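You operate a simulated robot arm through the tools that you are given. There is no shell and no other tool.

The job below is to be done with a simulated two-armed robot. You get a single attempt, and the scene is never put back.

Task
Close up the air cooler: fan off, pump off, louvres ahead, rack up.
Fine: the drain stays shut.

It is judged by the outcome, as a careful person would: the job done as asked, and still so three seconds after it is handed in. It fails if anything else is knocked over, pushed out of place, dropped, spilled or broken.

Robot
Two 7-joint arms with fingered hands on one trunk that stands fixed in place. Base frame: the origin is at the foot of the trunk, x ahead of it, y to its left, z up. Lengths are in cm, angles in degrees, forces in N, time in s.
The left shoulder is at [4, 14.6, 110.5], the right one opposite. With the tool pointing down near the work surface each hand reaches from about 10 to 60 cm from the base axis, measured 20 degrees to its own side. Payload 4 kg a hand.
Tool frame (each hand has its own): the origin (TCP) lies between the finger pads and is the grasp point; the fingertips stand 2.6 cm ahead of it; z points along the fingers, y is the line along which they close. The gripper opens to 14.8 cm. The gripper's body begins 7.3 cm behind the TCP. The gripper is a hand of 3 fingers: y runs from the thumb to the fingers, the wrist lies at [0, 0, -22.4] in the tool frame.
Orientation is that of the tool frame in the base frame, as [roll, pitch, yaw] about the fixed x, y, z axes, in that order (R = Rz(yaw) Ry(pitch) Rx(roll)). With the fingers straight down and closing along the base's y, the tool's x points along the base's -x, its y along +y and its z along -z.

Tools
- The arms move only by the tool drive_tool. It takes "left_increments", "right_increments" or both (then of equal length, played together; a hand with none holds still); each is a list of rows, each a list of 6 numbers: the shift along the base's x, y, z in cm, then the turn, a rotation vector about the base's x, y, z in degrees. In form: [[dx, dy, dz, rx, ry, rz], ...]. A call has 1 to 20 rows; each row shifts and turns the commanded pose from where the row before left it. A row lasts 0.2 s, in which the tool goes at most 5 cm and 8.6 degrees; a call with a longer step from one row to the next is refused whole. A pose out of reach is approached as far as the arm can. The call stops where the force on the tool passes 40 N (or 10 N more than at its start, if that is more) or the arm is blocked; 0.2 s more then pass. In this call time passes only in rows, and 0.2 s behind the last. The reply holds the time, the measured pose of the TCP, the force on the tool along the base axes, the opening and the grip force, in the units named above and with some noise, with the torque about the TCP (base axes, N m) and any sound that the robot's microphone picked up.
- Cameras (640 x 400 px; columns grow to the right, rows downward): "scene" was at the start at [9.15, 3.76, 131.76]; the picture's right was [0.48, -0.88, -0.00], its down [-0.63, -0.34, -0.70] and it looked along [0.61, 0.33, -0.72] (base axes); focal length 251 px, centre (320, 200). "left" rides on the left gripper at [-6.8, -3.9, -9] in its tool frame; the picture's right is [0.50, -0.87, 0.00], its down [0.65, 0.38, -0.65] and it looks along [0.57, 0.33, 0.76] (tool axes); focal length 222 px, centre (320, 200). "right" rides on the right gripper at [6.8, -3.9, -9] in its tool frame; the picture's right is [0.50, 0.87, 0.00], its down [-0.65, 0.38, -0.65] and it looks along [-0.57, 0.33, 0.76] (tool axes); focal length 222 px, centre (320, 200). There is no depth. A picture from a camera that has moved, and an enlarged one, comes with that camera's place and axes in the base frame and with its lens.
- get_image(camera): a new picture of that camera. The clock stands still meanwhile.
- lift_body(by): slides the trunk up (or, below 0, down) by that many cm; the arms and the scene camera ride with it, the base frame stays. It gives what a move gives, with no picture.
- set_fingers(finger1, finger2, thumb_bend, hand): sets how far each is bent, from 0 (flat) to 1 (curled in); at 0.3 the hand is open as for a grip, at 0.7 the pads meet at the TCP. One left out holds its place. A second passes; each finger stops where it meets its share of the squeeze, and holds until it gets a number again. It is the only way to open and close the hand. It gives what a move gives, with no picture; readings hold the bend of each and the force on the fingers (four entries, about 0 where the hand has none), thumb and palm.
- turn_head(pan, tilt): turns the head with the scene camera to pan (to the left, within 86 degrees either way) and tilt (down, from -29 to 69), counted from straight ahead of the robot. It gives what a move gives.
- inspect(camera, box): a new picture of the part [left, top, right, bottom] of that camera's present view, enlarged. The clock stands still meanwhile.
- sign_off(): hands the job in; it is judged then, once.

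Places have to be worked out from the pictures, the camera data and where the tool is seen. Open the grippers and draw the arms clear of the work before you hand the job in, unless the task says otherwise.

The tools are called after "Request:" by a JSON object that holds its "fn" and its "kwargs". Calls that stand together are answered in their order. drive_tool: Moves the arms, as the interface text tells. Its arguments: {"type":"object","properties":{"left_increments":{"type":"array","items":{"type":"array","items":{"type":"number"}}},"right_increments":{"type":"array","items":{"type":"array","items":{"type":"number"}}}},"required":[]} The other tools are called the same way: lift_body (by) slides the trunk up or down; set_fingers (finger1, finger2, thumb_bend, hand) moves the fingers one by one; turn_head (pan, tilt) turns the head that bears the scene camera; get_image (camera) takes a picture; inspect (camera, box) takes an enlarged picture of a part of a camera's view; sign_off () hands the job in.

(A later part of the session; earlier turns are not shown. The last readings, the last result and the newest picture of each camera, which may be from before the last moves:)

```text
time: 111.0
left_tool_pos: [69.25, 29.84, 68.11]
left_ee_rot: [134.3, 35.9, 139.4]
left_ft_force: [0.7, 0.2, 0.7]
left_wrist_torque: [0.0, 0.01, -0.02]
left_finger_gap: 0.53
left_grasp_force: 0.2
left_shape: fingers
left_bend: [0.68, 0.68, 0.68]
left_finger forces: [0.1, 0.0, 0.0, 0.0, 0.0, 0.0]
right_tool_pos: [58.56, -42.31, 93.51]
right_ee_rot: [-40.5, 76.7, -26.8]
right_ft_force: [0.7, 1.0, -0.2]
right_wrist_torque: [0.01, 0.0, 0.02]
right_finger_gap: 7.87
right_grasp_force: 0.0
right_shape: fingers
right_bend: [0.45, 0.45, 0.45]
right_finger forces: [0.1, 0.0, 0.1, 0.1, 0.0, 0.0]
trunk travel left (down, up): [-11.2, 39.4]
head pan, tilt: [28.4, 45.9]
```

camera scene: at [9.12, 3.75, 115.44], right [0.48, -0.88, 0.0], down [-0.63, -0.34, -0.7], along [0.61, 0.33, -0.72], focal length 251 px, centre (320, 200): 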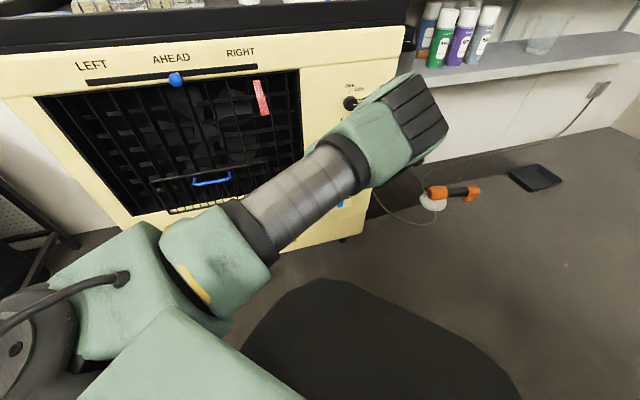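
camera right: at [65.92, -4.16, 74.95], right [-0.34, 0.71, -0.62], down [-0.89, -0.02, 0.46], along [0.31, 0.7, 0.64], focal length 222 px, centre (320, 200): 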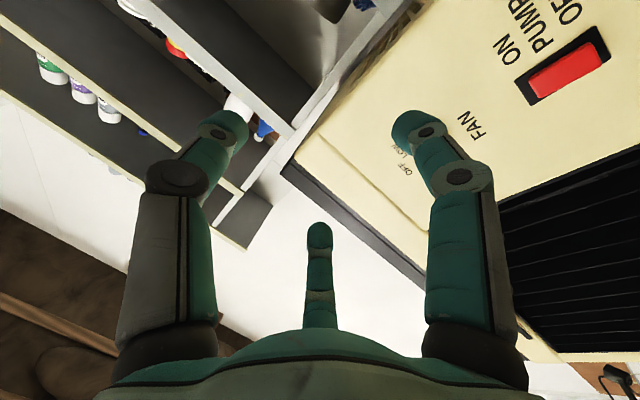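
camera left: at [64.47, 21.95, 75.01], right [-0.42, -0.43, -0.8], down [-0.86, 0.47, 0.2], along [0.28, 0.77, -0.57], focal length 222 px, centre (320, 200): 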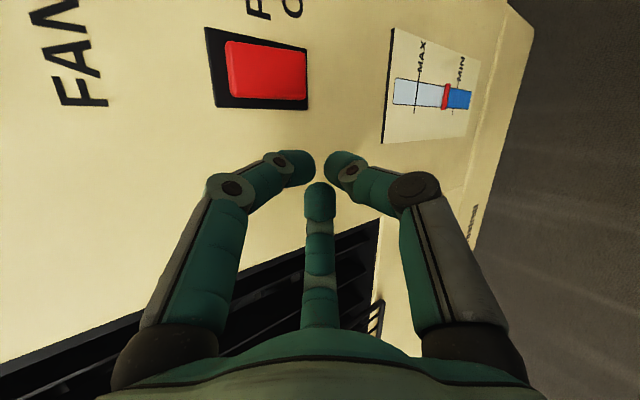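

It follows exactly now. I continue right to line up with the rocker.

Request:
{"fn": "drive_tool", "kwargs": {"left_increments": [[0.9, -0.9, 0, 0, 0, 0], [0.9, -0.9, 0, 0, 0, 0], [0.9, -0.9, 0, 0, 0, 0]]}}

Request:
{"fn": "get_image", "kwargs": {"camera": "left"}}

```text
time: 111.8
left_tool_pos: [72.43, 27.93, 68.32]
left_ee_rot: [134.7, 35.8, 139.4]
left_ft_force: [-0.1, -1.0, 0.0]
left_wrist_torque: [0.0, 0.02, 0.0]
left_finger_gap: 0.53
left_grasp_force: 0.0
left_shape: fingers
left_bend: [0.68, 0.68, 0.68]
left_finger forces: [0.0, 0.0, 0.1, 0.1, 0.0, 0.0]
left hand out of reach, approached as far as the arm can: row 1, 2, 3
right_tool_pos: [58.68, -42.34, 93.6]
right_ee_rot: [-40.5, 76.6, -26.8]
right_ft_force: [0.3, 0.6, -0.2]
right_wrist_torque: [0.0, 0.0, -0.02]
right_finger_gap: 7.86
right_grasp_force: 0.1
right_shape: fingers
right_bend: [0.45, 0.45, 0.45]
right_finger forces: [0.0, 0.0, 0.0, 0.1, 0.0, 0.0]
trunk travel left (down, up): [-11.2, 39.4]
head pan, tilt: [28.4, 45.9]
```

```text
taken
camera left: at [69.23, 18.72, 75.31], right [-0.43, -0.43, -0.79], down [-0.86, 0.47, 0.21], along [0.28, 0.77, -0.58], focal length 222 px, centre (320, 200)
```

left: 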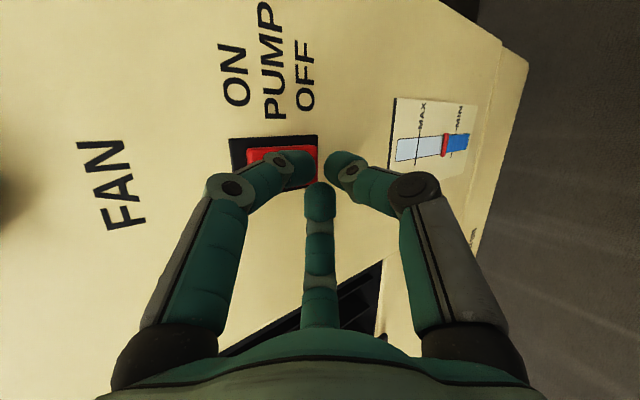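

The tip is now in front of the rocker's lower half (tip ≈ [74.5,28.6,66.9]). I push along the normal in small steps.

Request:
{"fn": "drive_tool", "kwargs": {"left_increments": [[0.5, 0.5, 0, 0, 0, 0], [0.5, 0.5, 0, 0, 0, 0], [0.4, 0.4, 0, 0, 0, 0]]}}

Request:
{"fn": "get_image", "kwargs": {"camera": "left"}}

```text
time: 112.6
left_tool_pos: [73.65, 29.06, 68.33]
left_ee_rot: [134.3, 36.0, 139.2]
left_ft_force: [-8.7, -7.2, -0.4]
left_wrist_torque: [-0.03, 0.07, -0.07]
left_finger_gap: 0.02
left_grasp_force: 6.3
left_shape: fingers
left_bend: [0.71, 0.69, 0.68]
left_finger forces: [8.6, 4.1, 0.0, 0.1, 0.0, 0.1]
right_tool_pos: [58.58, -42.44, 93.6]
right_ee_rot: [-40.2, 76.7, -26.6]
right_ft_force: [0.1, 0.8, -0.7]
right_wrist_torque: [0.01, -0.04, -0.02]
right_finger_gap: 7.83
right_grasp_force: 0.0
right_shape: fingers
right_bend: [0.45, 0.45, 0.45]
right_finger forces: [0.0, 0.0, 0.0, 0.0, 0.0, 0.0]
trunk travel left (down, up): [-11.2, 39.4]
head pan, tilt: [28.4, 45.9]
```

```text
taken
camera left: at [70.53, 19.85, 75.21], right [-0.43, -0.43, -0.8], down [-0.86, 0.47, 0.2], along [0.29, 0.77, -0.57], focal length 222 px, centre (320, 200)
```

left: 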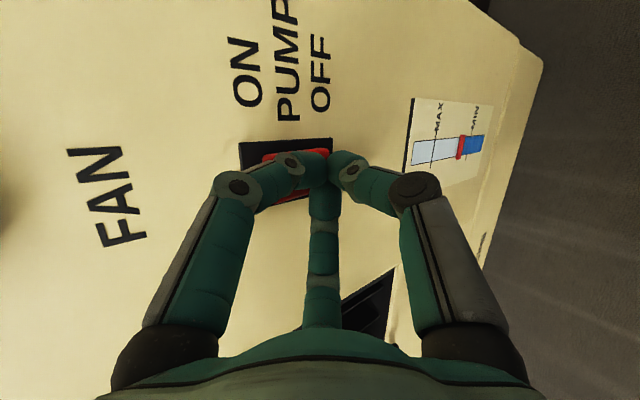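

Contact at about 11 N on the rocker's lower end. I press further in small steps, listening for a click.

Request:
{"fn": "drive_tool", "kwargs": {"left_increments": [[0.3, 0.3, 0, 0, 0, 0], [0.3, 0.3, 0, 0, 0, 0]]}}

Request:
{"fn": "get_image", "kwargs": {"camera": "left"}}

```text
time: 113.2
left_tool_pos: [74.14, 29.5, 68.48]
left_ee_rot: [134.1, 36.0, 139.1]
left_ft_force: [-25.7, -20.4, 0.3]
left_wrist_torque: [-0.08, 0.11, -0.33]
left_finger_gap: 0.02
left_grasp_force: 19.5
left_shape: fingers
left_bend: [0.72, 0.72, 0.67]
left_finger forces: [27.4, 11.1, 0.0, 0.0, 0.0, 0.1]
right_tool_pos: [58.35, -42.59, 93.57]
right_ee_rot: [-39.8, 76.5, -26.1]
right_ft_force: [-0.1, 0.7, -0.2]
right_wrist_torque: [0.0, -0.01, 0.01]
right_finger_gap: 7.88
right_grasp_force: 0.1
right_shape: fingers
right_bend: [0.45, 0.45, 0.45]
right_finger forces: [0.0, 0.0, 0.1, 0.0, 0.0, 0.1]
trunk travel left (down, up): [-11.2, 39.4]
head pan, tilt: [28.4, 45.9]
```

```text
taken
camera left: at [70.97, 20.28, 75.32], right [-0.43, -0.43, -0.8], down [-0.86, 0.47, 0.2], along [0.29, 0.77, -0.57], focal length 222 px, centre (320, 200)
```

left: 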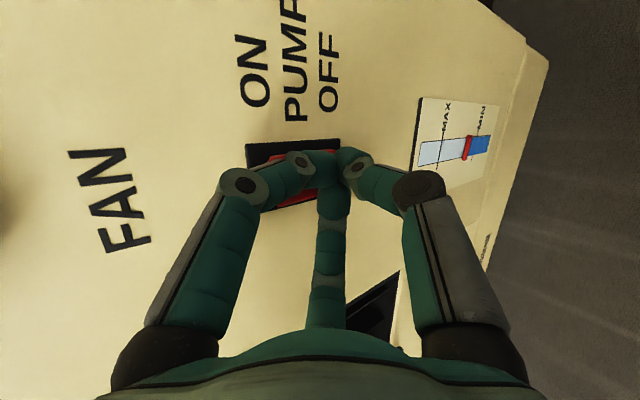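

33 N with no obvious flip yet. I back off a little to see the rocker's state.

Request:
{"fn": "drive_tool", "kwargs": {"left_increments": [[-0.6, -0.6, 0, 0, 0, 0], [-0.7, -0.7, 0, 0, 0, 0], [-0.7, -0.7, 0, 0, 0, 0]]}}

Request:
{"fn": "get_image", "kwargs": {"camera": "left"}}

Request:
{"fn": "inspect", "kwargs": {"camera": "left", "box": [200, 60, 400, 220]}}

```text
time: 114.0
left_tool_pos: [72.54, 28.08, 68.44]
left_ee_rot: [134.6, 35.9, 139.5]
left_ft_force: [-0.1, 0.0, 0.3]
left_wrist_torque: [0.0, 0.0, -0.04]
left_finger_gap: 0.49
left_grasp_force: 0.0
left_shape: fingers
left_bend: [0.68, 0.68, 0.68]
left_finger forces: [0.1, 0.1, 0.0, 0.1, 0.0, 0.0]
right_tool_pos: [58.79, -42.22, 93.55]
right_ee_rot: [-40.4, 76.7, -26.9]
right_ft_force: [0.0, 0.1, 0.3]
right_wrist_torque: [-0.05, 0.0, 0.01]
right_finger_gap: 7.86
right_grasp_force: 0.0
right_shape: fingers
right_bend: [0.45, 0.45, 0.45]
right_finger forces: [0.1, 0.1, 0.1, 0.1, 0.0, 0.0]
trunk travel left (down, up): [-11.2, 39.4]
head pan, tilt: [28.4, 45.9]
```

```text
taken
camera left: at [69.34, 18.89, 75.31], right [-0.43, -0.43, -0.79], down [-0.86, 0.47, 0.21], along [0.28, 0.77, -0.57], focal length 222 px, centre (320, 200)
```

left: 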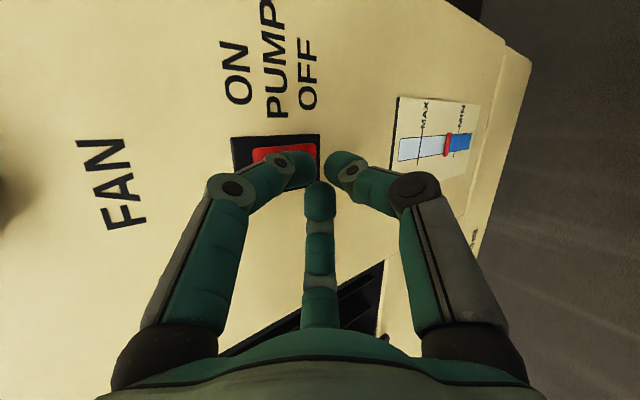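

```text
2.50 times, centred on (300, 140) of left
camera zoom: at [69.34, 18.89, 75.31], right [-0.43, -0.43, -0.79], down [-0.86, 0.47, 0.21], along [0.28, 0.77, -0.57], focal length 555 px, centre (370, 350)
```

zoom: 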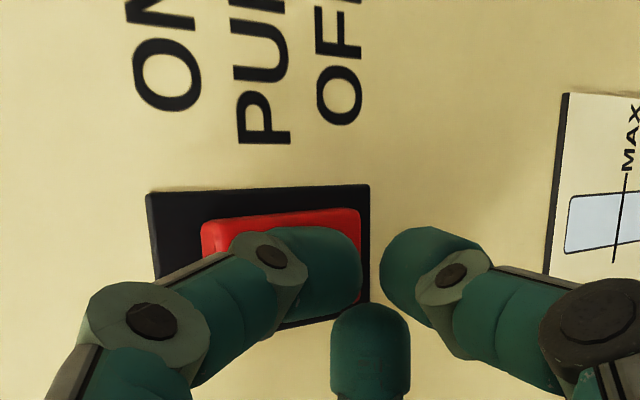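

The upper finger touched near the rocker's middle. I lower 1.6 cm with the trunk so the tips meet the lower end, and press again.

Request:
{"fn": "lift_body", "kwargs": {"by": -1.6}}

Request:
{"fn": "drive_tool", "kwargs": {"left_increments": [[0.5, 0.5, 0, 0, 0, 0], [0.5, 0.5, 0, 0, 0, 0], [0.4, 0.4, 0, 0, 0, 0]]}}

Request:
{"fn": "inspect", "kwargs": {"camera": "left", "box": [200, 60, 400, 220]}}

```text
time: 114.6
left_tool_pos: [72.51, 27.88, 66.62]
left_ee_rot: [134.5, 36.0, 139.4]
left_ft_force: [0.1, -0.5, 0.6]
left_wrist_torque: [0.01, 0.01, -0.03]
left_finger_gap: 0.48
left_grasp_force: 0.0
left_shape: fingers
left_bend: [0.68, 0.68, 0.68]
left_finger forces: [0.0, 0.0, 0.1, 0.1, 0.1, 0.0]
right_tool_pos: [58.73, -42.26, 91.99]
right_ee_rot: [-40.4, 76.7, -26.8]
right_ft_force: [-0.1, -0.1, -0.2]
right_wrist_torque: [0.03, -0.02, 0.01]
right_finger_gap: 7.86
right_grasp_force: 0.1
right_shape: fingers
right_bend: [0.45, 0.45, 0.45]
right_finger forces: [0.0, 0.0, 0.1, 0.0, 0.0, 0.0]
trunk travel left (down, up): [-9.6, 41.0]
head pan, tilt: [28.4, 45.9]
```

```text
time: 115.4
left_tool_pos: [73.76, 29.14, 66.77]
left_ee_rot: [134.6, 35.9, 139.2]
left_ft_force: [-7.3, -5.3, 0.1]
left_wrist_torque: [-0.02, -0.01, -0.08]
left_finger_gap: 0.0
left_grasp_force: 3.8
left_shape: fingers
left_bend: [0.71, 0.69, 0.68]
left_finger forces: [6.9, 1.9, 0.0, 0.0, 0.0, 0.0]
right_tool_pos: [58.6, -42.44, 91.89]
right_ee_rot: [-40.2, 76.7, -26.7]
right_ft_force: [0.7, -0.6, -0.4]
right_wrist_torque: [0.0, 0.04, 0.02]
right_finger_gap: 7.88
right_grasp_force: 0.0
right_shape: fingers
right_bend: [0.45, 0.45, 0.45]
right_finger forces: [0.0, 0.1, 0.0, 0.0, 0.0, 0.0]
trunk travel left (down, up): [-9.6, 41.0]
head pan, tilt: [28.4, 45.9]
```

```text
2.50 times, centred on (300, 140) of left
camera zoom: at [70.65, 20.01, 73.6], right [-0.43, -0.43, -0.79], down [-0.86, 0.47, 0.21], along [0.29, 0.77, -0.57], focal length 555 px, centre (370, 350)
```

zoom: 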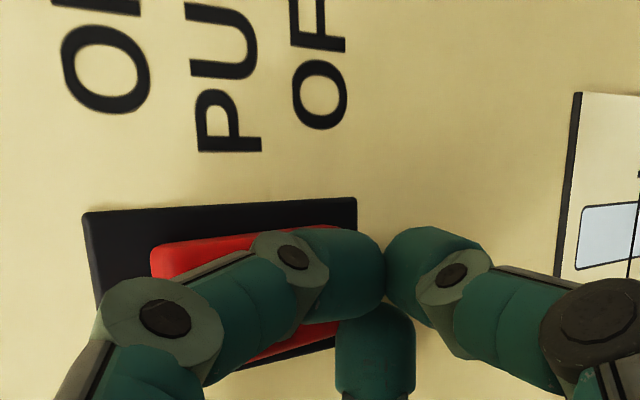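

Now the tip sits right on the rocker's lower end. I press on.

Request:
{"fn": "drive_tool", "kwargs": {"left_increments": [[0.3, 0.3, 0, 0, 0, 0], [0.3, 0.3, 0, 0, 0, 0]]}}

Request:
{"fn": "inspect", "kwargs": {"camera": "left", "box": [200, 60, 400, 220]}}

```text
time: 116.0
left_tool_pos: [74.31, 29.57, 66.8]
left_ee_rot: [134.6, 35.8, 139.2]
left_ft_force: [-23.3, -18.1, 0.3]
left_wrist_torque: [0.12, -0.17, -0.31]
left_finger_gap: 0.0
left_grasp_force: 13.0
left_shape: fingers
left_bend: [0.71, 0.7, 0.67]
left_finger forces: [20.3, 6.4, 0.1, 0.1, 0.0, 0.1]
right_tool_pos: [58.39, -42.53, 91.95]
right_ee_rot: [-40.0, 76.7, -26.2]
right_ft_force: [-0.3, 0.7, -0.7]
right_wrist_torque: [0.0, 0.01, -0.02]
right_finger_gap: 7.89
right_grasp_force: 0.0
right_shape: fingers
right_bend: [0.45, 0.45, 0.45]
right_finger forces: [0.0, 0.1, 0.0, 0.0, 0.0, 0.1]
trunk travel left (down, up): [-9.6, 41.0]
head pan, tilt: [28.4, 45.9]
```

```text
2.50 times, centred on (300, 140) of left
camera zoom: at [71.11, 20.38, 73.62], right [-0.43, -0.43, -0.79], down [-0.86, 0.47, 0.21], along [0.29, 0.77, -0.57], focal length 555 px, centre (370, 350)
```

zoom: 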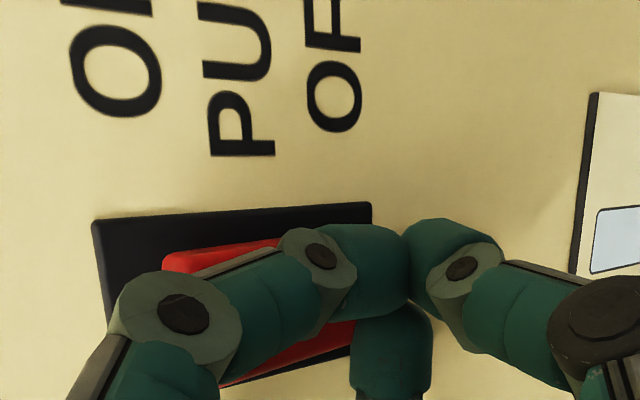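

29 N now. I back off and compare the rocker's look with before, also from the right hand's camera.

Request:
{"fn": "drive_tool", "kwargs": {"left_increments": [[-0.6, -0.6, 0, 0, 0, 0], [-0.7, -0.7, 0, 0, 0, 0], [-0.7, -0.7, 0, 0, 0, 0], [-0.7, -0.7, 0, 0, 0, 0]]}}

Request:
{"fn": "inspect", "kwargs": {"camera": "left", "box": [200, 60, 400, 220]}}

Request:
{"fn": "get_image", "kwargs": {"camera": "right"}}

Request:
{"fn": "get_image", "kwargs": {"camera": "scene"}}

```text
time: 117.0
left_tool_pos: [72.13, 27.74, 66.95]
left_ee_rot: [135.1, 35.9, 139.5]
left_ft_force: [-0.3, 0.3, 0.2]
left_wrist_torque: [0.02, 0.01, -0.05]
left_finger_gap: 0.45
left_grasp_force: 0.1
left_shape: fingers
left_bend: [0.68, 0.68, 0.68]
left_finger forces: [0.1, 0.1, 0.0, 0.0, 0.0, 0.0]
left hand out of reach, approached as far as the arm can: row 4
right_tool_pos: [58.75, -42.29, 91.92]
right_ee_rot: [-40.4, 76.8, -26.8]
right_ft_force: [0.1, -0.2, 0.7]
right_wrist_torque: [-0.01, -0.05, 0.01]
right_finger_gap: 7.86
right_grasp_force: 0.1
right_shape: fingers
right_bend: [0.45, 0.45, 0.45]
right_finger forces: [0.0, 0.1, 0.0, 0.0, 0.0, 0.0]
trunk travel left (down, up): [-9.6, 41.0]
head pan, tilt: [28.4, 45.9]
```

```text
2.50 times, centred on (300, 140) of left
camera zoom: at [68.89, 18.61, 73.87], right [-0.43, -0.44, -0.79], down [-0.85, 0.48, 0.21], along [0.29, 0.76, -0.58], focal length 555 px, centre (370, 350)
```

zoom: 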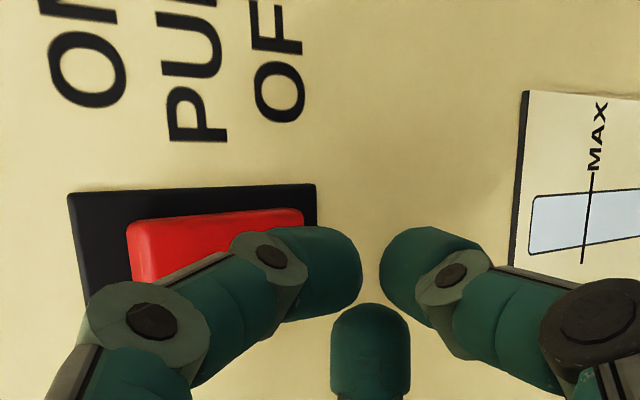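

```text
taken
camera right: at [52.41, -48.96, 84.25], right [-0.09, 0.78, -0.62], down [-0.84, 0.27, 0.47], along [0.53, 0.56, 0.63], focal length 222 px, centre (320, 200)
```

right: 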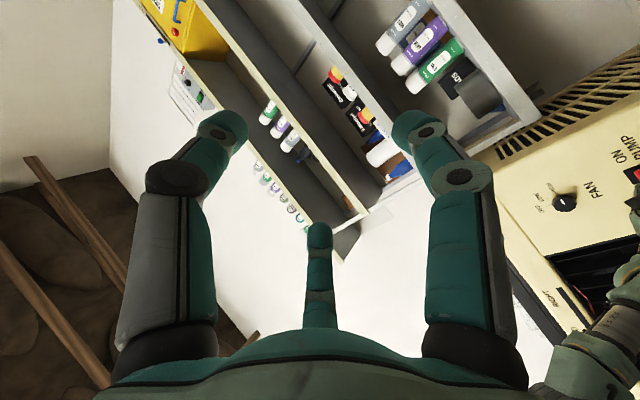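

```text
taken
camera scene: at [9.13, 3.75, 113.81], right [0.48, -0.88, 0.0], down [-0.63, -0.34, -0.7], along [0.61, 0.33, -0.72], focal length 251 px, centre (320, 200)
```

scene: 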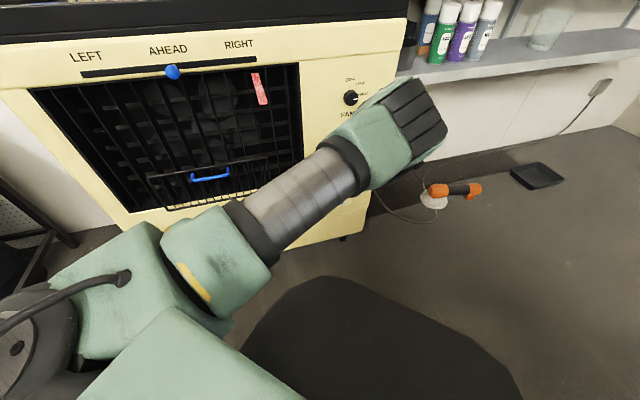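

To compare fairly I return to the earlier viewpoint (hand left of the rocker, trunk back up 1.6 cm).

Request:
{"fn": "drive_tool", "kwargs": {"left_increments": [[-0.9, 0.7, 0, 0, 0, 0], [-0.9, 0.7, 0, 0, 0, 0], [-0.9, 0.7, 0, 0, 0, 0], [-0.9, 0.7, 0, 0, 0, 0], [-0.8, 0.6, 0, 0, 0, 0]]}}

Request:
{"fn": "lift_body", "kwargs": {"by": 1.6}}

Request:
{"fn": "get_image", "kwargs": {"camera": "left"}}

Request:
{"fn": "inspect", "kwargs": {"camera": "left", "box": [150, 0, 350, 150]}}

```text
time: 118.2
left_tool_pos: [67.76, 31.18, 66.85]
left_ee_rot: [134.8, 35.9, 139.3]
left_ft_force: [0.1, 0.5, 0.1]
left_wrist_torque: [0.04, 0.0, -0.01]
left_finger_gap: 0.45
left_grasp_force: 0.0
left_shape: fingers
left_bend: [0.68, 0.68, 0.68]
left_finger forces: [0.0, 0.0, 0.0, 0.0, 0.0, 0.0]
right_tool_pos: [58.75, -42.43, 91.96]
right_ee_rot: [-40.6, 76.7, -26.7]
right_ft_force: [0.8, -0.5, 0.1]
right_wrist_torque: [-0.01, -0.01, 0.02]
right_finger_gap: 7.89
right_grasp_force: 0.1
right_shape: fingers
right_bend: [0.45, 0.45, 0.45]
right_finger forces: [0.0, 0.1, 0.0, 0.0, 0.0, 0.2]
trunk travel left (down, up): [-9.6, 41.0]
head pan, tilt: [28.4, 45.9]
```

```text
time: 118.8
left_tool_pos: [67.75, 31.04, 68.43]
left_ee_rot: [134.6, 35.9, 139.4]
left_ft_force: [0.2, -0.6, -0.2]
left_wrist_torque: [-0.01, 0.01, -0.02]
left_finger_gap: 0.46
left_grasp_force: 0.0
left_shape: fingers
left_bend: [0.68, 0.68, 0.68]
left_finger forces: [0.0, 0.1, 0.0, 0.0, 0.1, 0.0]
right_tool_pos: [58.71, -42.32, 93.57]
right_ee_rot: [-40.5, 76.7, -26.8]
right_ft_force: [1.2, -0.5, -1.0]
right_wrist_torque: [-0.01, -0.01, -0.01]
right_finger_gap: 7.88
right_grasp_force: 0.0
right_shape: fingers
right_bend: [0.45, 0.45, 0.45]
right_finger forces: [0.1, 0.0, 0.0, 0.0, 0.0, 0.0]
trunk travel left (down, up): [-11.2, 39.4]
head pan, tilt: [28.4, 45.9]
```

```text
taken
camera left: at [64.55, 21.95, 75.38], right [-0.43, -0.43, -0.79], down [-0.86, 0.47, 0.21], along [0.28, 0.77, -0.57], focal length 222 px, centre (320, 200)
```

left: 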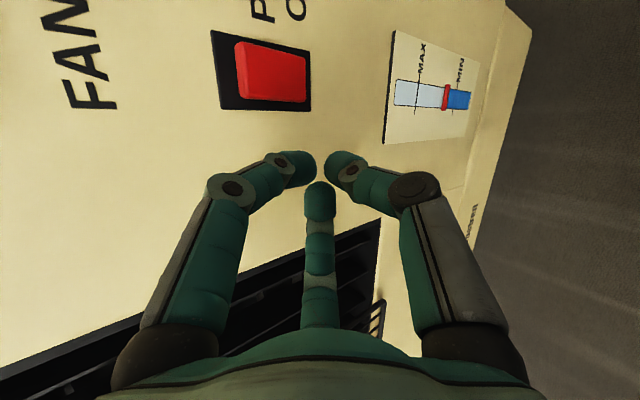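

```text
2.67 times, centred on (250, 75) of left
camera zoom: at [64.55, 21.95, 75.38], right [-0.43, -0.43, -0.79], down [-0.86, 0.47, 0.21], along [0.28, 0.77, -0.57], focal length 592 px, centre (507, 533)
```

zoom: 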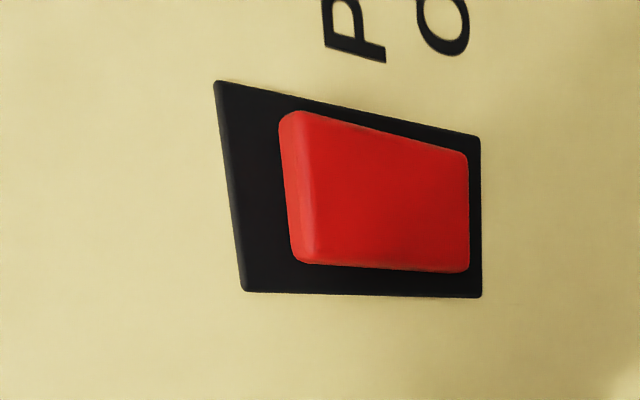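

The rocker's upper end now stands proud and its lower end is sunk: pump is OFF. For the knob I need a squarer grip than the left hand can give, so I test how far the right arm can really stretch in free space.

Request:
{"fn": "drive_tool", "kwargs": {"right_increments": [[3, 0.5, 0, 0, 0, 0], [3, 0.5, 0, 0, 0, 0], [3, 0.5, 0, 0, 0, 0], [3, 0.5, 0, 0, 0, 0], [3, 0.5, 0, 0, 0, 0], [3, 0.5, 0, 0, 0, 0], [3, 0.5, 0, 0, 0, 0]]}}

```text
time: 120.5
left_tool_pos: [67.79, 31.07, 68.45]
left_ee_rot: [134.7, 35.8, 139.4]
left_ft_force: [0.2, 0.7, -0.4]
left_wrist_torque: [0.01, -0.03, 0.0]
left_finger_gap: 0.45
left_grasp_force: 0.0
left_shape: fingers
left_bend: [0.68, 0.68, 0.68]
left_finger forces: [0.1, 0.0, 0.0, 0.0, 0.0, 0.0]
right_tool_pos: [79.73, -38.74, 93.59]
right_ee_rot: [-40.5, 76.7, -27.0]
right_ft_force: [0.5, 0.0, 0.7]
right_wrist_torque: [-0.01, 0.01, 0.01]
right_finger_gap: 7.87
right_grasp_force: 0.0
right_shape: fingers
right_bend: [0.45, 0.45, 0.45]
right_finger forces: [0.1, 0.1, 0.0, 0.1, 0.0, 0.0]
trunk travel left (down, up): [-11.2, 39.4]
head pan, tilt: [28.4, 45.9]
```

Reach is more than I'd inferred (wrist 62 cm from the shoulder, no complaint). I probe further.

Request:
{"fn": "drive_tool", "kwargs": {"right_increments": [[2, 0.5, 0, 0, 0, 0], [2, 0.5, 0, 0, 0, 0], [2, 0.5, 0, 0, 0, 0]]}}

```text
time: 121.2
left_tool_pos: [67.7, 31.11, 68.34]
left_ee_rot: [134.7, 36.1, 139.4]
left_ft_force: [0.7, -0.1, -0.4]
left_wrist_torque: [0.0, 0.02, 0.01]
left_finger_gap: 0.48
left_grasp_force: 0.1
left_shape: fingers
left_bend: [0.68, 0.68, 0.68]
left_finger forces: [0.1, 0.1, 0.0, 0.0, 0.0, 0.0]
right_tool_pos: [85.79, -37.28, 93.59]
right_ee_rot: [-40.4, 76.7, -26.8]
right_ft_force: [0.4, -0.6, -1.0]
right_wrist_torque: [-0.01, 0.0, 0.0]
right_finger_gap: 7.89
right_grasp_force: 0.0
right_shape: fingers
right_bend: [0.45, 0.45, 0.45]
right_finger forces: [0.0, 0.0, 0.0, 0.0, 0.1, 0.0]
trunk travel left (down, up): [-11.2, 39.4]
head pan, tilt: [28.4, 45.9]
```

The right arm has ample reach (≥67 cm), so its earlier stall was a joint matter. I retire the left arm to the left, keeping low under the streamer and away from the rack.

Request:
{"fn": "drive_tool", "kwargs": {"left_increments": [[-1.8, -0.5, 0, 0, 0, 0], [-2, -0.3, 0, 0, 0, 0], [-2, 0.3, 0, 0, 0, 1], [-2, 0.8, 0, 0, 0, 2], [-2, 1, 0, 0, 0, 2], [-2, 1.2, 0, 0, 0, 2], [-2, 1.2, 0, 0, 0, 2]]}}

Request:
{"fn": "get_image", "kwargs": {"camera": "scene"}}

Request:
{"fn": "get_image", "kwargs": {"camera": "left"}}

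```text
time: 122.8
left_tool_pos: [54.15, 35.77, 68.74]
left_ee_rot: [134.9, 36.1, 148.3]
left_ft_force: [0.2, -0.8, 0.7]
left_wrist_torque: [0.0, 0.0, 0.01]
left_finger_gap: 0.47
left_grasp_force: 0.0
left_shape: fingers
left_bend: [0.68, 0.68, 0.68]
left_finger forces: [0.0, 0.1, 0.0, 0.0, 0.0, 0.0]
left hand out of reach, approached as far as the arm can: row 3, 4
right_tool_pos: [85.75, -37.3, 93.6]
right_ee_rot: [-40.5, 76.7, -26.9]
right_ft_force: [-0.1, 0.2, 0.8]
right_wrist_torque: [-0.01, -0.02, -0.02]
right_finger_gap: 7.89
right_grasp_force: 0.0
right_shape: fingers
right_bend: [0.45, 0.45, 0.45]
right_finger forces: [0.0, 0.1, 0.1, 0.0, 0.1, 0.1]
trunk travel left (down, up): [-11.2, 39.4]
head pan, tilt: [28.4, 45.9]
```

```text
taken
camera scene: at [9.14, 3.75, 115.44], right [0.48, -0.88, 0.0], down [-0.63, -0.34, -0.7], along [0.61, 0.33, -0.72], focal length 251 px, centre (320, 200)
```

scene: 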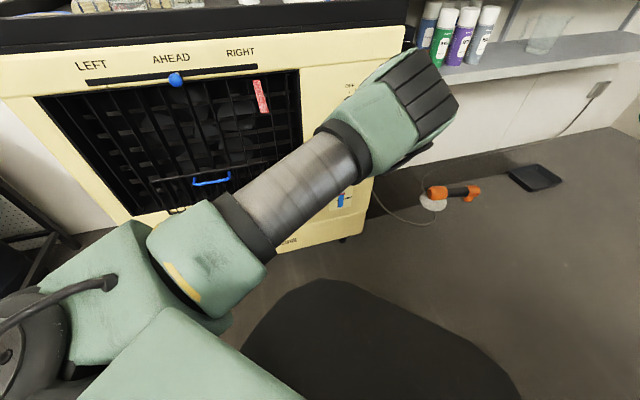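

```text
taken
camera left: at [52.25, 26.22, 75.6], right [-0.36, -0.5, -0.79], down [-0.92, 0.34, 0.21], along [0.16, 0.8, -0.58], focal length 222 px, centre (320, 200)
```

left: 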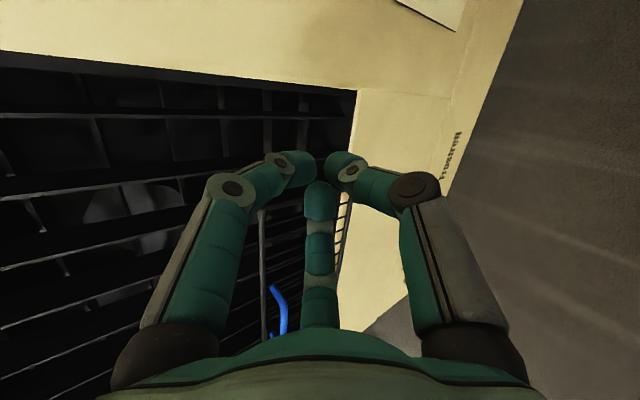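

Going well. I continue to the left and back, pitching the hand down so the elbow clears to the left as it did before.

Request:
{"fn": "drive_tool", "kwargs": {"left_increments": [[-2.2, 1.4, 0.2, 0, 0, 2], [-2.2, 1.4, 0.2, 0, 0, 2], [-2.2, 1.4, 0.2, 0, 0, 2], [-2.2, 1.4, 0.2, 0, 0, 2], [-2.2, 1.6, 0.2, 0, 0, 0], [-2.2, 1.6, 0.5, -3, 3, 0], [-2.2, 1.6, 0.5, -5, 5, 0], [-2, 0.5, 1, -5.5, 5.5, 0], [-2, 0.3, 1, -5.5, 5.5, 0], [-2, 0.3, 1, -5.5, 5.5, 0], [-1, 0.3, 1, -5.5, 5.5, 0], [-1, 0.3, 1, -5.5, 5.5, 0]]}}

Request:
{"fn": "get_image", "kwargs": {"camera": "scene"}}

```text
time: 125.5
left_tool_pos: [30.6, 47.89, 75.6]
left_ee_rot: [-179.0, 8.6, 175.4]
left_ft_force: [0.4, 0.5, -0.1]
left_wrist_torque: [-0.03, 0.01, 0.0]
left_finger_gap: 0.46
left_grasp_force: 0.0
left_shape: fingers
left_bend: [0.68, 0.68, 0.68]
left_finger forces: [0.1, 0.1, 0.0, 0.0, 0.1, 0.0]
right_tool_pos: [85.73, -37.23, 93.51]
right_ee_rot: [-40.5, 76.7, -27.0]
right_ft_force: [-0.4, -0.1, -0.3]
right_wrist_torque: [0.04, 0.0, -0.02]
right_finger_gap: 7.86
right_grasp_force: 0.2
right_shape: fingers
right_bend: [0.45, 0.45, 0.45]
right_finger forces: [0.0, 0.1, 0.1, 0.0, 0.0, 0.0]
trunk travel left (down, up): [-11.2, 39.4]
head pan, tilt: [28.4, 45.9]
```

```text
taken
camera scene: at [9.14, 3.8, 115.43], right [0.48, -0.88, 0.0], down [-0.63, -0.34, -0.7], along [0.61, 0.33, -0.72], focal length 251 px, centre (320, 200)
```

scene: 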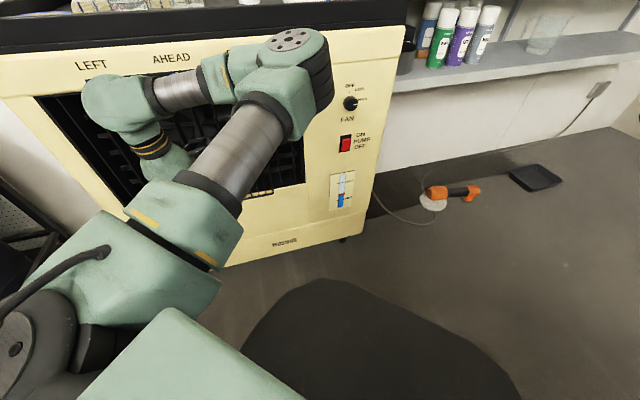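

The panel is in view again. I zoom on the rocker and knob to confirm their states, and shift the left hand a bit further left.

Request:
{"fn": "drive_tool", "kwargs": {"left_increments": [[-1.5, 1, 0.5, 0, 0, 0], [-1.5, 1, 0.5, 0, 0, 0], [-1.5, 1, 0.5, 0, 0, 0], [-1.5, 1, 0.5, 0, 0, 0], [-1.5, 1, 0.5, 0, 0, 0]]}}

Request:
{"fn": "inspect", "kwargs": {"camera": "scene", "box": [310, 60, 410, 220]}}

Request:
{"fn": "get_image", "kwargs": {"camera": "scene"}}

```text
time: 126.7
left_tool_pos: [22.95, 52.79, 77.98]
left_ee_rot: [-179.0, 8.5, 175.3]
left_ft_force: [1.0, -0.1, 0.5]
left_wrist_torque: [-0.01, 0.02, -0.01]
left_finger_gap: 0.49
left_grasp_force: 0.0
left_shape: fingers
left_bend: [0.68, 0.68, 0.68]
left_finger forces: [0.0, 0.1, 0.0, 0.1, 0.0, 0.1]
right_tool_pos: [85.81, -37.37, 93.61]
right_ee_rot: [-40.6, 76.7, -26.8]
right_ft_force: [0.7, 0.3, 0.2]
right_wrist_torque: [0.01, 0.02, 0.01]
right_finger_gap: 7.86
right_grasp_force: 0.1
right_shape: fingers
right_bend: [0.45, 0.45, 0.45]
right_finger forces: [0.0, 0.0, 0.0, 0.0, 0.1, 0.0]
trunk travel left (down, up): [-11.2, 39.4]
head pan, tilt: [28.4, 45.9]
```

```text
2.50 times, centred on (360, 140) of scene
camera zoom: at [9.12, 3.79, 115.44], right [0.48, -0.88, 0.0], down [-0.63, -0.34, -0.7], along [0.61, 0.33, -0.72], focal length 627 px, centre (220, 350)
```

zoom: 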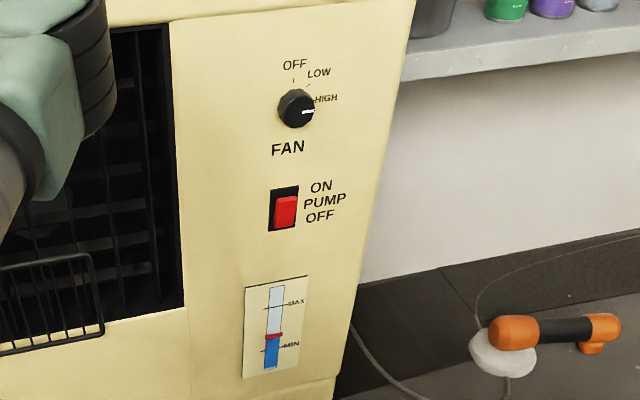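

```text
taken
camera scene: at [9.12, 3.79, 115.44], right [0.48, -0.88, 0.0], down [-0.63, -0.34, -0.7], along [0.61, 0.33, -0.72], focal length 251 px, centre (320, 200)
```

scene: 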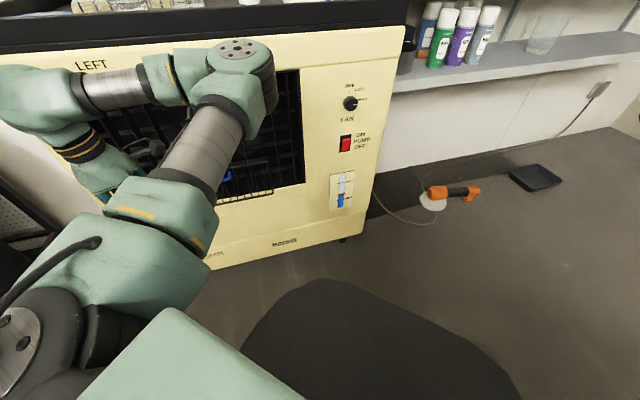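

I zoom more on the rocker.

Request:
{"fn": "inspect", "kwargs": {"camera": "scene", "box": [330, 128, 362, 158]}}

```text
13.33 times, centred on (346, 143) of scene
camera zoom: at [9.12, 3.79, 115.44], right [0.48, -0.88, 0.0], down [-0.63, -0.34, -0.7], along [0.61, 0.33, -0.72], focal length 3345 px, centre (-27, 960)
```

zoom: 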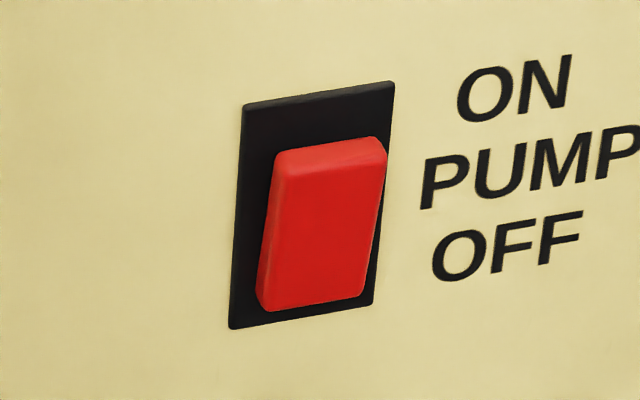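

The rocker's top is proud and its bottom sunk — pump is off. Now I swing the extended right arm leftward toward the panel, keeping well off the face.

Request:
{"fn": "drive_tool", "kwargs": {"right_increments": [[-0.2, 4, -0.1, -0.3, 1.2, 0], [-0.2, 4, -0.1, -0.3, 1.2, 0], [-0.2, 4, -0.1, -0.3, 1.2, 0], [-0.2, 4, -0.1, -0.3, 1.2, 0], [-0.2, 4, -0.1, -0.3, 1.2, 0], [-0.2, 4, -0.1, -0.3, 1.2, 0], [-0.2, 4, -0.1, -0.3, 1.2, 0], [-0.2, 4, -0.1, -0.3, 1.2, 0]]}}

Request:
{"fn": "get_image", "kwargs": {"camera": "scene"}}

```text
time: 128.4
left_tool_pos: [23.05, 53.05, 77.79]
left_ee_rot: [-178.9, 8.6, 175.4]
left_ft_force: [-0.4, 0.6, 0.0]
left_wrist_torque: [-0.08, -0.03, 0.03]
left_finger_gap: 0.47
left_grasp_force: 0.1
left_shape: fingers
left_bend: [0.68, 0.68, 0.68]
left_finger forces: [0.0, 0.1, 0.1, 0.0, 0.0, 0.0]
right_tool_pos: [85.03, -8.9, 86.95]
right_ee_rot: [-76.4, 80.6, -62.9]
right_ft_force: [0.6, -1.2, -0.1]
right_wrist_torque: [0.01, -0.06, 0.07]
right_finger_gap: 7.86
right_grasp_force: 0.2
right_shape: fingers
right_bend: [0.45, 0.45, 0.45]
right_finger forces: [0.1, 0.1, 0.0, 0.1, 0.0, 0.1]
right hand out of reach, approached as far as the arm can: row 6, 7, 8
trunk travel left (down, up): [-11.2, 39.4]
head pan, tilt: [28.4, 45.9]
```

```text
taken
camera scene: at [9.1, 4.15, 115.42], right [0.47, -0.88, 0.0], down [-0.63, -0.34, -0.69], along [0.61, 0.33, -0.72], focal length 251 px, centre (320, 200)
```

scene: 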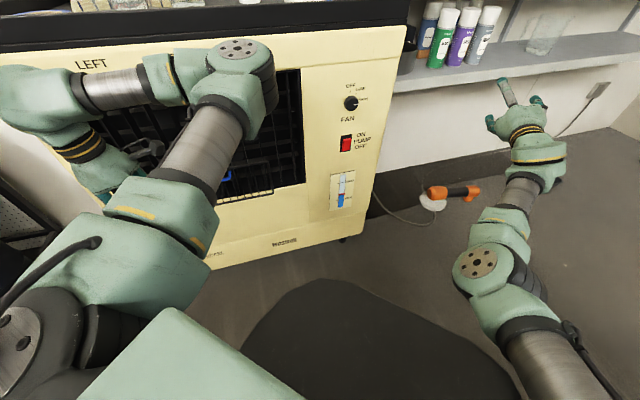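

The right arm stalls at an adduction limit, so it can't get square to the knob either. I'll take it back right, and free the left wrist instead by re-rolling it where hand and forearm are in line.

Request:
{"fn": "drive_tool", "kwargs": {"right_increments": [[0.2, -3, 0.8, 0, 0, 0], [0.2, -4, 0.8, 0, 0, 0], [0.2, -4, 0.8, 0, 0, 0], [0, -4, 0.8, 0, 0, 0], [0, -4, 0.8, 0, 0, 0], [-1, -4, 0, 0, 0, 0], [-2, -4, 0, 0, 0, 0], [-2, -4, 0, 0, 0, 0]]}}

Request:
{"fn": "drive_tool", "kwargs": {"left_increments": [[1.5, -1, -0.5, 0, 0, 0], [1.5, -1, -0.5, 0, 0, 0], [1.5, -1, -0.5, 0, 0, 0], [1.5, -1, -0.5, 0, 0, 0], [1.5, -1, -0.5, 0, 0, 0], [1, -0.3, -1, 5.5, -5.5, 0], [1, -0.3, -1, 5.5, -5.5, 0], [2, -0.3, -1, 5.5, -5.5, 0], [2, -0.3, -1, 5.5, -5.5, 0], [2, -0.5, -1, 5.5, -5.5, 0], [2.2, -1.6, -0.5, 5, -5, 0], [2.2, -1.6, -0.5, 3, -3, 0], [2.2, -1.6, -0.2, 0, 0, 0]]}}

Request:
{"fn": "get_image", "kwargs": {"camera": "scene"}}

```text
time: 130.2
left_tool_pos: [23.02, 52.84, 78.15]
left_ee_rot: [-179.1, 8.4, 175.3]
left_ft_force: [0.3, 0.5, -0.3]
left_wrist_torque: [0.04, 0.0, 0.0]
left_finger_gap: 0.48
left_grasp_force: 0.1
left_shape: fingers
left_bend: [0.68, 0.68, 0.68]
left_finger forces: [0.0, 0.0, 0.0, 0.1, 0.1, 0.1]
right_tool_pos: [80.85, -39.94, 90.87]
right_ee_rot: [-88.6, 81.4, -74.2]
right_ft_force: [0.3, 0.7, 0.1]
right_wrist_torque: [0.02, -0.03, 0.0]
right_finger_gap: 7.88
right_grasp_force: 0.1
right_shape: fingers
right_bend: [0.45, 0.45, 0.45]
right_finger forces: [0.1, 0.0, 0.1, 0.0, 0.0, 0.0]
trunk travel left (down, up): [-11.2, 39.4]
head pan, tilt: [28.4, 45.9]
```

```text
time: 132.8
left_tool_pos: [39.75, 52.17, 76.19]
left_ee_rot: [123.2, 32.7, 157.0]
left_ft_force: [0.8, 0.5, -0.6]
left_wrist_torque: [0.01, 0.01, 0.03]
left_finger_gap: 0.48
left_grasp_force: 0.0
left_shape: fingers
left_bend: [0.68, 0.68, 0.68]
left_finger forces: [0.1, 0.0, 0.1, 0.1, 0.1, 0.0]
right_tool_pos: [80.84, -39.91, 90.97]
right_ee_rot: [-88.6, 81.3, -74.3]
right_ft_force: [0.3, -0.2, -0.4]
right_wrist_torque: [0.02, 0.01, -0.03]
right_finger_gap: 7.88
right_grasp_force: 0.1
right_shape: fingers
right_bend: [0.45, 0.45, 0.45]
right_finger forces: [0.1, 0.0, 0.0, 0.0, 0.0, 0.1]
trunk travel left (down, up): [-11.2, 39.4]
head pan, tilt: [28.4, 45.9]
stopped in row 12 (left hand): the arm was blocked; the commanded pose is now the measured one
```

```text
taken
camera scene: at [9.12, 3.8, 115.44], right [0.48, -0.88, 0.0], down [-0.63, -0.34, -0.7], along [0.61, 0.33, -0.72], focal length 251 px, centre (320, 200)
```

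scene: 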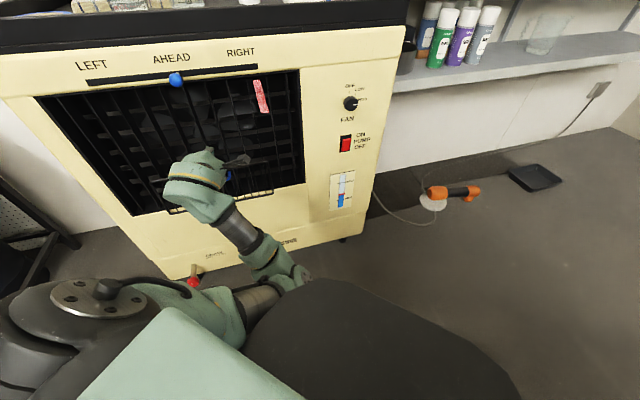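

Interesting: the arm has flipped into an elbow-low posture (elbow near [29,22,65], hand yaw 47°), like the right arm's. I raise the trunk 4 cm to free the elbow from the base and try extending from here.

Request:
{"fn": "lift_body", "kwargs": {"by": 4}}

Request:
{"fn": "drive_tool", "kwargs": {"left_increments": [[1.0, -1.8, -1.0, 0, 0, 0], [1.0, -1.8, -1.0, 0, 0, 0], [1.2, -2.0, -1.0, 0, 0, 0]]}}

Request:
{"fn": "get_image", "kwargs": {"camera": "scene"}}

```text
time: 133.7
left_tool_pos: [39.84, 51.94, 79.69]
left_ee_rot: [123.6, 32.6, 157.0]
left_ft_force: [-0.5, -0.1, -0.1]
left_wrist_torque: [0.03, -0.02, 0.0]
left_finger_gap: 0.49
left_grasp_force: 0.2
left_shape: fingers
left_bend: [0.68, 0.68, 0.68]
left_finger forces: [0.0, 0.1, 0.0, 0.0, 0.0, 0.0]
right_tool_pos: [80.83, -39.91, 94.9]
right_ee_rot: [-88.9, 81.4, -74.6]
right_ft_force: [0.4, 0.2, 0.3]
right_wrist_torque: [-0.01, 0.01, 0.01]
right_finger_gap: 7.85
right_grasp_force: 0.1
right_shape: fingers
right_bend: [0.45, 0.45, 0.45]
right_finger forces: [0.0, 0.0, 0.0, 0.1, 0.0, 0.0]
trunk travel left (down, up): [-15.2, 35.4]
head pan, tilt: [28.4, 45.9]
```

```text
time: 134.5
left_tool_pos: [40.22, 52.8, 81.19]
left_ee_rot: [114.2, 29.9, 158.0]
left_ft_force: [0.6, 0.1, -0.1]
left_wrist_torque: [0.03, 0.04, 0.01]
left_finger_gap: 0.5
left_grasp_force: 0.0
left_shape: fingers
left_bend: [0.68, 0.68, 0.68]
left_finger forces: [0.0, 0.1, 0.0, 0.0, 0.0, 0.0]
right_tool_pos: [80.74, -39.95, 94.98]
right_ee_rot: [-88.8, 81.5, -74.4]
right_ft_force: [-0.8, 0.1, 0.1]
right_wrist_torque: [0.03, 0.0, -0.02]
right_finger_gap: 7.86
right_grasp_force: 0.0
right_shape: fingers
right_bend: [0.45, 0.45, 0.45]
right_finger forces: [0.0, 0.0, 0.1, 0.1, 0.0, 0.1]
trunk travel left (down, up): [-15.2, 35.4]
head pan, tilt: [28.4, 45.9]
stopped in row 3 (left hand): the arm was blocked; the commanded pose is now the measured one
```

```text
taken
camera scene: at [9.14, 3.74, 119.5], right [0.48, -0.88, 0.0], down [-0.63, -0.34, -0.7], along [0.61, 0.33, -0.72], focal length 251 px, centre (320, 200)
```

scene: 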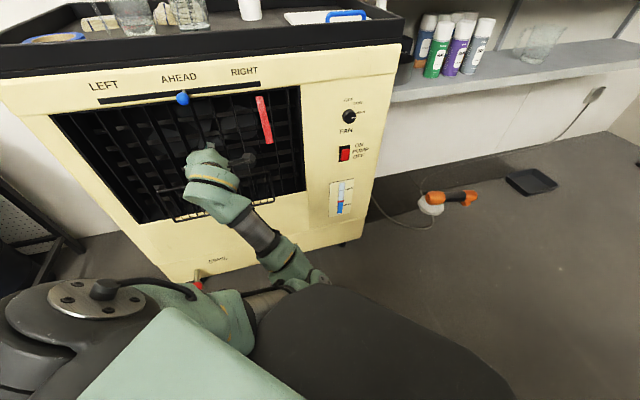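

The elbow is meeting the robot's base. I raise the trunk 6 cm, then lower the hand back relative to it and pull toward me slightly.

Request:
{"fn": "lift_body", "kwargs": {"by": 6}}

Request:
{"fn": "drive_tool", "kwargs": {"left_increments": [[0, -1.0, -1.5, 0, 0, 0], [0.3, -1.5, -2, 0, 0, 0], [0.5, -2, -2, 0, 0, 0], [0.8, -2.5, -2, 0, 0, 0]]}}

Request:
{"fn": "get_image", "kwargs": {"camera": "scene"}}

```text
time: 135.5
left_tool_pos: [40.3, 52.9, 87.12]
left_ee_rot: [114.3, 29.9, 158.0]
left_ft_force: [0.4, 0.4, 1.1]
left_wrist_torque: [-0.02, 0.0, 0.04]
left_finger_gap: 0.49
left_grasp_force: 0.1
left_shape: fingers
left_bend: [0.68, 0.68, 0.68]
left_finger forces: [0.1, 0.1, 0.0, 0.0, 0.0, 0.0]
right_tool_pos: [80.78, -40.03, 100.95]
right_ee_rot: [-89.0, 81.5, -74.8]
right_ft_force: [0.8, -0.6, 0.2]
right_wrist_torque: [0.01, -0.02, -0.02]
right_finger_gap: 7.85
right_grasp_force: 0.0
right_shape: fingers
right_bend: [0.45, 0.45, 0.45]
right_finger forces: [0.1, 0.1, 0.1, 0.0, 0.0, 0.0]
trunk travel left (down, up): [-21.2, 29.4]
head pan, tilt: [28.4, 45.9]
```

```text
time: 136.4
left_tool_pos: [40.43, 54.18, 90.21]
left_ee_rot: [103.1, 32.7, 156.8]
left_ft_force: [0.0, -0.3, 1.2]
left_wrist_torque: [-0.01, -0.02, -0.03]
left_finger_gap: 0.5
left_grasp_force: 0.0
left_shape: fingers
left_bend: [0.68, 0.68, 0.68]
left_finger forces: [0.0, 0.0, 0.0, 0.0, 0.0, 0.0]
left hand out of reach, approached as far as the arm can: row 4
right_tool_pos: [80.9, -39.99, 100.95]
right_ee_rot: [-88.8, 81.4, -74.3]
right_ft_force: [-0.6, 0.0, -0.5]
right_wrist_torque: [0.0, -0.01, -0.02]
right_finger_gap: 7.85
right_grasp_force: 0.1
right_shape: fingers
right_bend: [0.45, 0.45, 0.45]
right_finger forces: [0.1, 0.0, 0.1, 0.0, 0.0, 0.1]
trunk travel left (down, up): [-21.2, 29.4]
head pan, tilt: [28.4, 45.9]
stopped in row 4 (left hand): the arm was blocked; the commanded pose is now the measured one
```

```text
taken
camera scene: at [9.16, 3.72, 125.48], right [0.48, -0.88, 0.0], down [-0.63, -0.34, -0.7], along [0.61, 0.33, -0.72], focal length 251 px, centre (320, 200)
```

scene: 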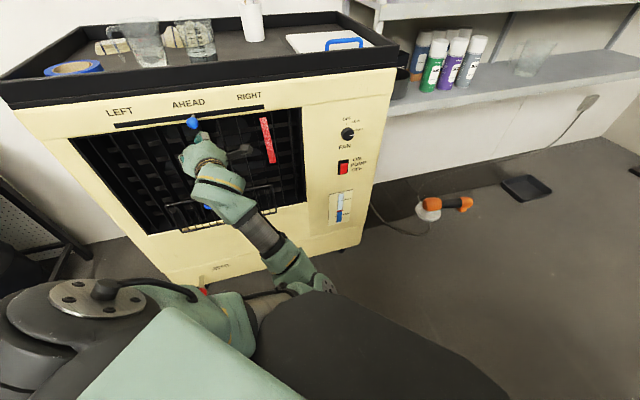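

The fingertips are drifting near the slider ball. I pitch the hand down and draw it back to get clear of it.

Request:
{"fn": "drive_tool", "kwargs": {"left_increments": [[-1.0, -0.6, -0.8, -5.5, 5.5, 0], [-1.2, -0.6, -0.8, -5.5, 5.5, 0], [-1.5, -0.4, -0.5, -5.5, 5.5, 0], [-1.5, 0, 0, -5.5, 5.5, 0]]}}

Request:
{"fn": "get_image", "kwargs": {"camera": "scene"}}

```text
time: 137.4
left_tool_pos: [35.21, 52.44, 88.06]
left_ee_rot: [133.6, 17.5, 169.9]
left_ft_force: [0.3, 0.6, -0.9]
left_wrist_torque: [0.0, -0.01, -0.03]
left_finger_gap: 0.48
left_grasp_force: 0.0
left_shape: fingers
left_bend: [0.68, 0.68, 0.68]
left_finger forces: [0.0, 0.0, 0.0, 0.0, 0.0, 0.0]
right_tool_pos: [80.73, -39.94, 101.01]
right_ee_rot: [-88.8, 81.4, -74.4]
right_ft_force: [-0.3, 0.3, 0.3]
right_wrist_torque: [0.01, -0.03, -0.01]
right_finger_gap: 7.88
right_grasp_force: 0.0
right_shape: fingers
right_bend: [0.45, 0.45, 0.45]
right_finger forces: [0.1, 0.0, 0.1, 0.0, 0.1, 0.0]
trunk travel left (down, up): [-21.2, 29.4]
head pan, tilt: [28.4, 45.9]
```

```text
taken
camera scene: at [9.15, 3.76, 125.53], right [0.48, -0.88, 0.0], down [-0.63, -0.34, -0.7], along [0.61, 0.33, -0.72], focal length 251 px, centre (320, 200)
```

scene: 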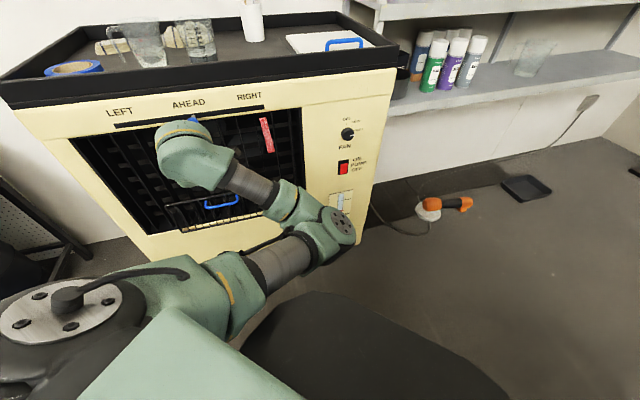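

Hand is clear of the ball, elbow now right and low. I bring the hand to pointing straight down, lower, as on the way out before, so the elbow may lift again.

Request:
{"fn": "drive_tool", "kwargs": {"left_increments": [[-1.0, -0.5, -1.0, -5.5, 5.5, 0], [-1.0, -0.3, -1.0, -5.5, 5.5, 0], [-1.0, -0.3, -1.0, -5.5, 5.5, 0], [-1.0, 0, -1.0, -5.5, 5.5, 0], [-0.5, 0, -1.0, -5.5, 5.5, 0]]}}

Request:
{"fn": "get_image", "kwargs": {"camera": "scene"}}

```text
time: 138.6
left_tool_pos: [30.63, 51.37, 82.89]
left_ee_rot: [164.8, -6.3, 173.2]
left_ft_force: [-0.4, 0.4, -0.4]
left_wrist_torque: [0.01, 0.02, -0.02]
left_finger_gap: 0.48
left_grasp_force: 0.0
left_shape: fingers
left_bend: [0.68, 0.68, 0.68]
left_finger forces: [0.1, 0.1, 0.0, 0.0, 0.0, 0.1]
right_tool_pos: [80.84, -39.83, 100.91]
right_ee_rot: [-89.1, 81.4, -74.7]
right_ft_force: [-0.3, -0.4, 0.0]
right_wrist_torque: [-0.01, -0.06, -0.01]
right_finger_gap: 7.88
right_grasp_force: 0.1
right_shape: fingers
right_bend: [0.45, 0.45, 0.45]
right_finger forces: [0.0, 0.0, 0.0, 0.0, 0.0, 0.0]
trunk travel left (down, up): [-21.2, 29.4]
head pan, tilt: [28.4, 45.9]
```

```text
taken
camera scene: at [9.17, 3.79, 125.52], right [0.48, -0.88, 0.0], down [-0.63, -0.34, -0.7], along [0.61, 0.33, -0.72], focal length 251 px, centre (320, 200)
```

scene: 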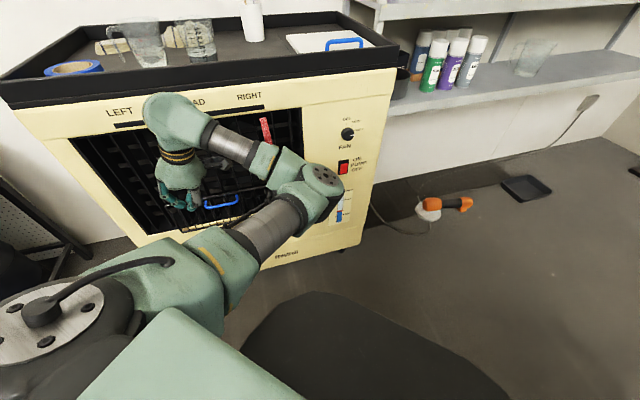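

The elbow is lifting. I tilt the hand to the exact pose it had on the outward path.

Request:
{"fn": "drive_tool", "kwargs": {"left_increments": [[0, -1.1, 0.9, -5.8, -4.2, -0.8], [0, -1.1, 0.9, -5.8, -4.2, -0.8], [0, -1.1, 0.9, -5.8, -4.2, -0.8]]}}

Request:
{"fn": "get_image", "kwargs": {"camera": "scene"}}

```text
time: 139.4
left_tool_pos: [30.7, 48.22, 85.66]
left_ee_rot: [-179.8, 8.8, 171.0]
left_ft_force: [0.1, 0.1, -1.0]
left_wrist_torque: [0.0, 0.0, 0.02]
left_finger_gap: 0.47
left_grasp_force: 0.0
left_shape: fingers
left_bend: [0.68, 0.68, 0.68]
left_finger forces: [0.0, 0.0, 0.0, 0.0, 0.1, 0.0]
right_tool_pos: [80.76, -40.03, 101.08]
right_ee_rot: [-88.6, 81.4, -74.3]
right_ft_force: [-0.3, 0.7, 0.0]
right_wrist_torque: [0.02, 0.0, 0.0]
right_finger_gap: 7.88
right_grasp_force: 0.1
right_shape: fingers
right_bend: [0.45, 0.45, 0.45]
right_finger forces: [0.0, 0.0, 0.0, 0.1, 0.0, 0.0]
trunk travel left (down, up): [-21.2, 29.4]
head pan, tilt: [28.4, 45.9]
```

```text
taken
camera scene: at [9.09, 3.76, 125.53], right [0.48, -0.88, 0.0], down [-0.63, -0.34, -0.7], along [0.61, 0.33, -0.72], focal length 251 px, centre (320, 200)
```

scene: 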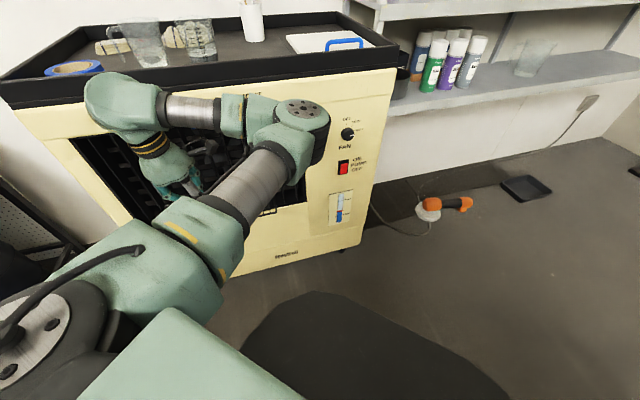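

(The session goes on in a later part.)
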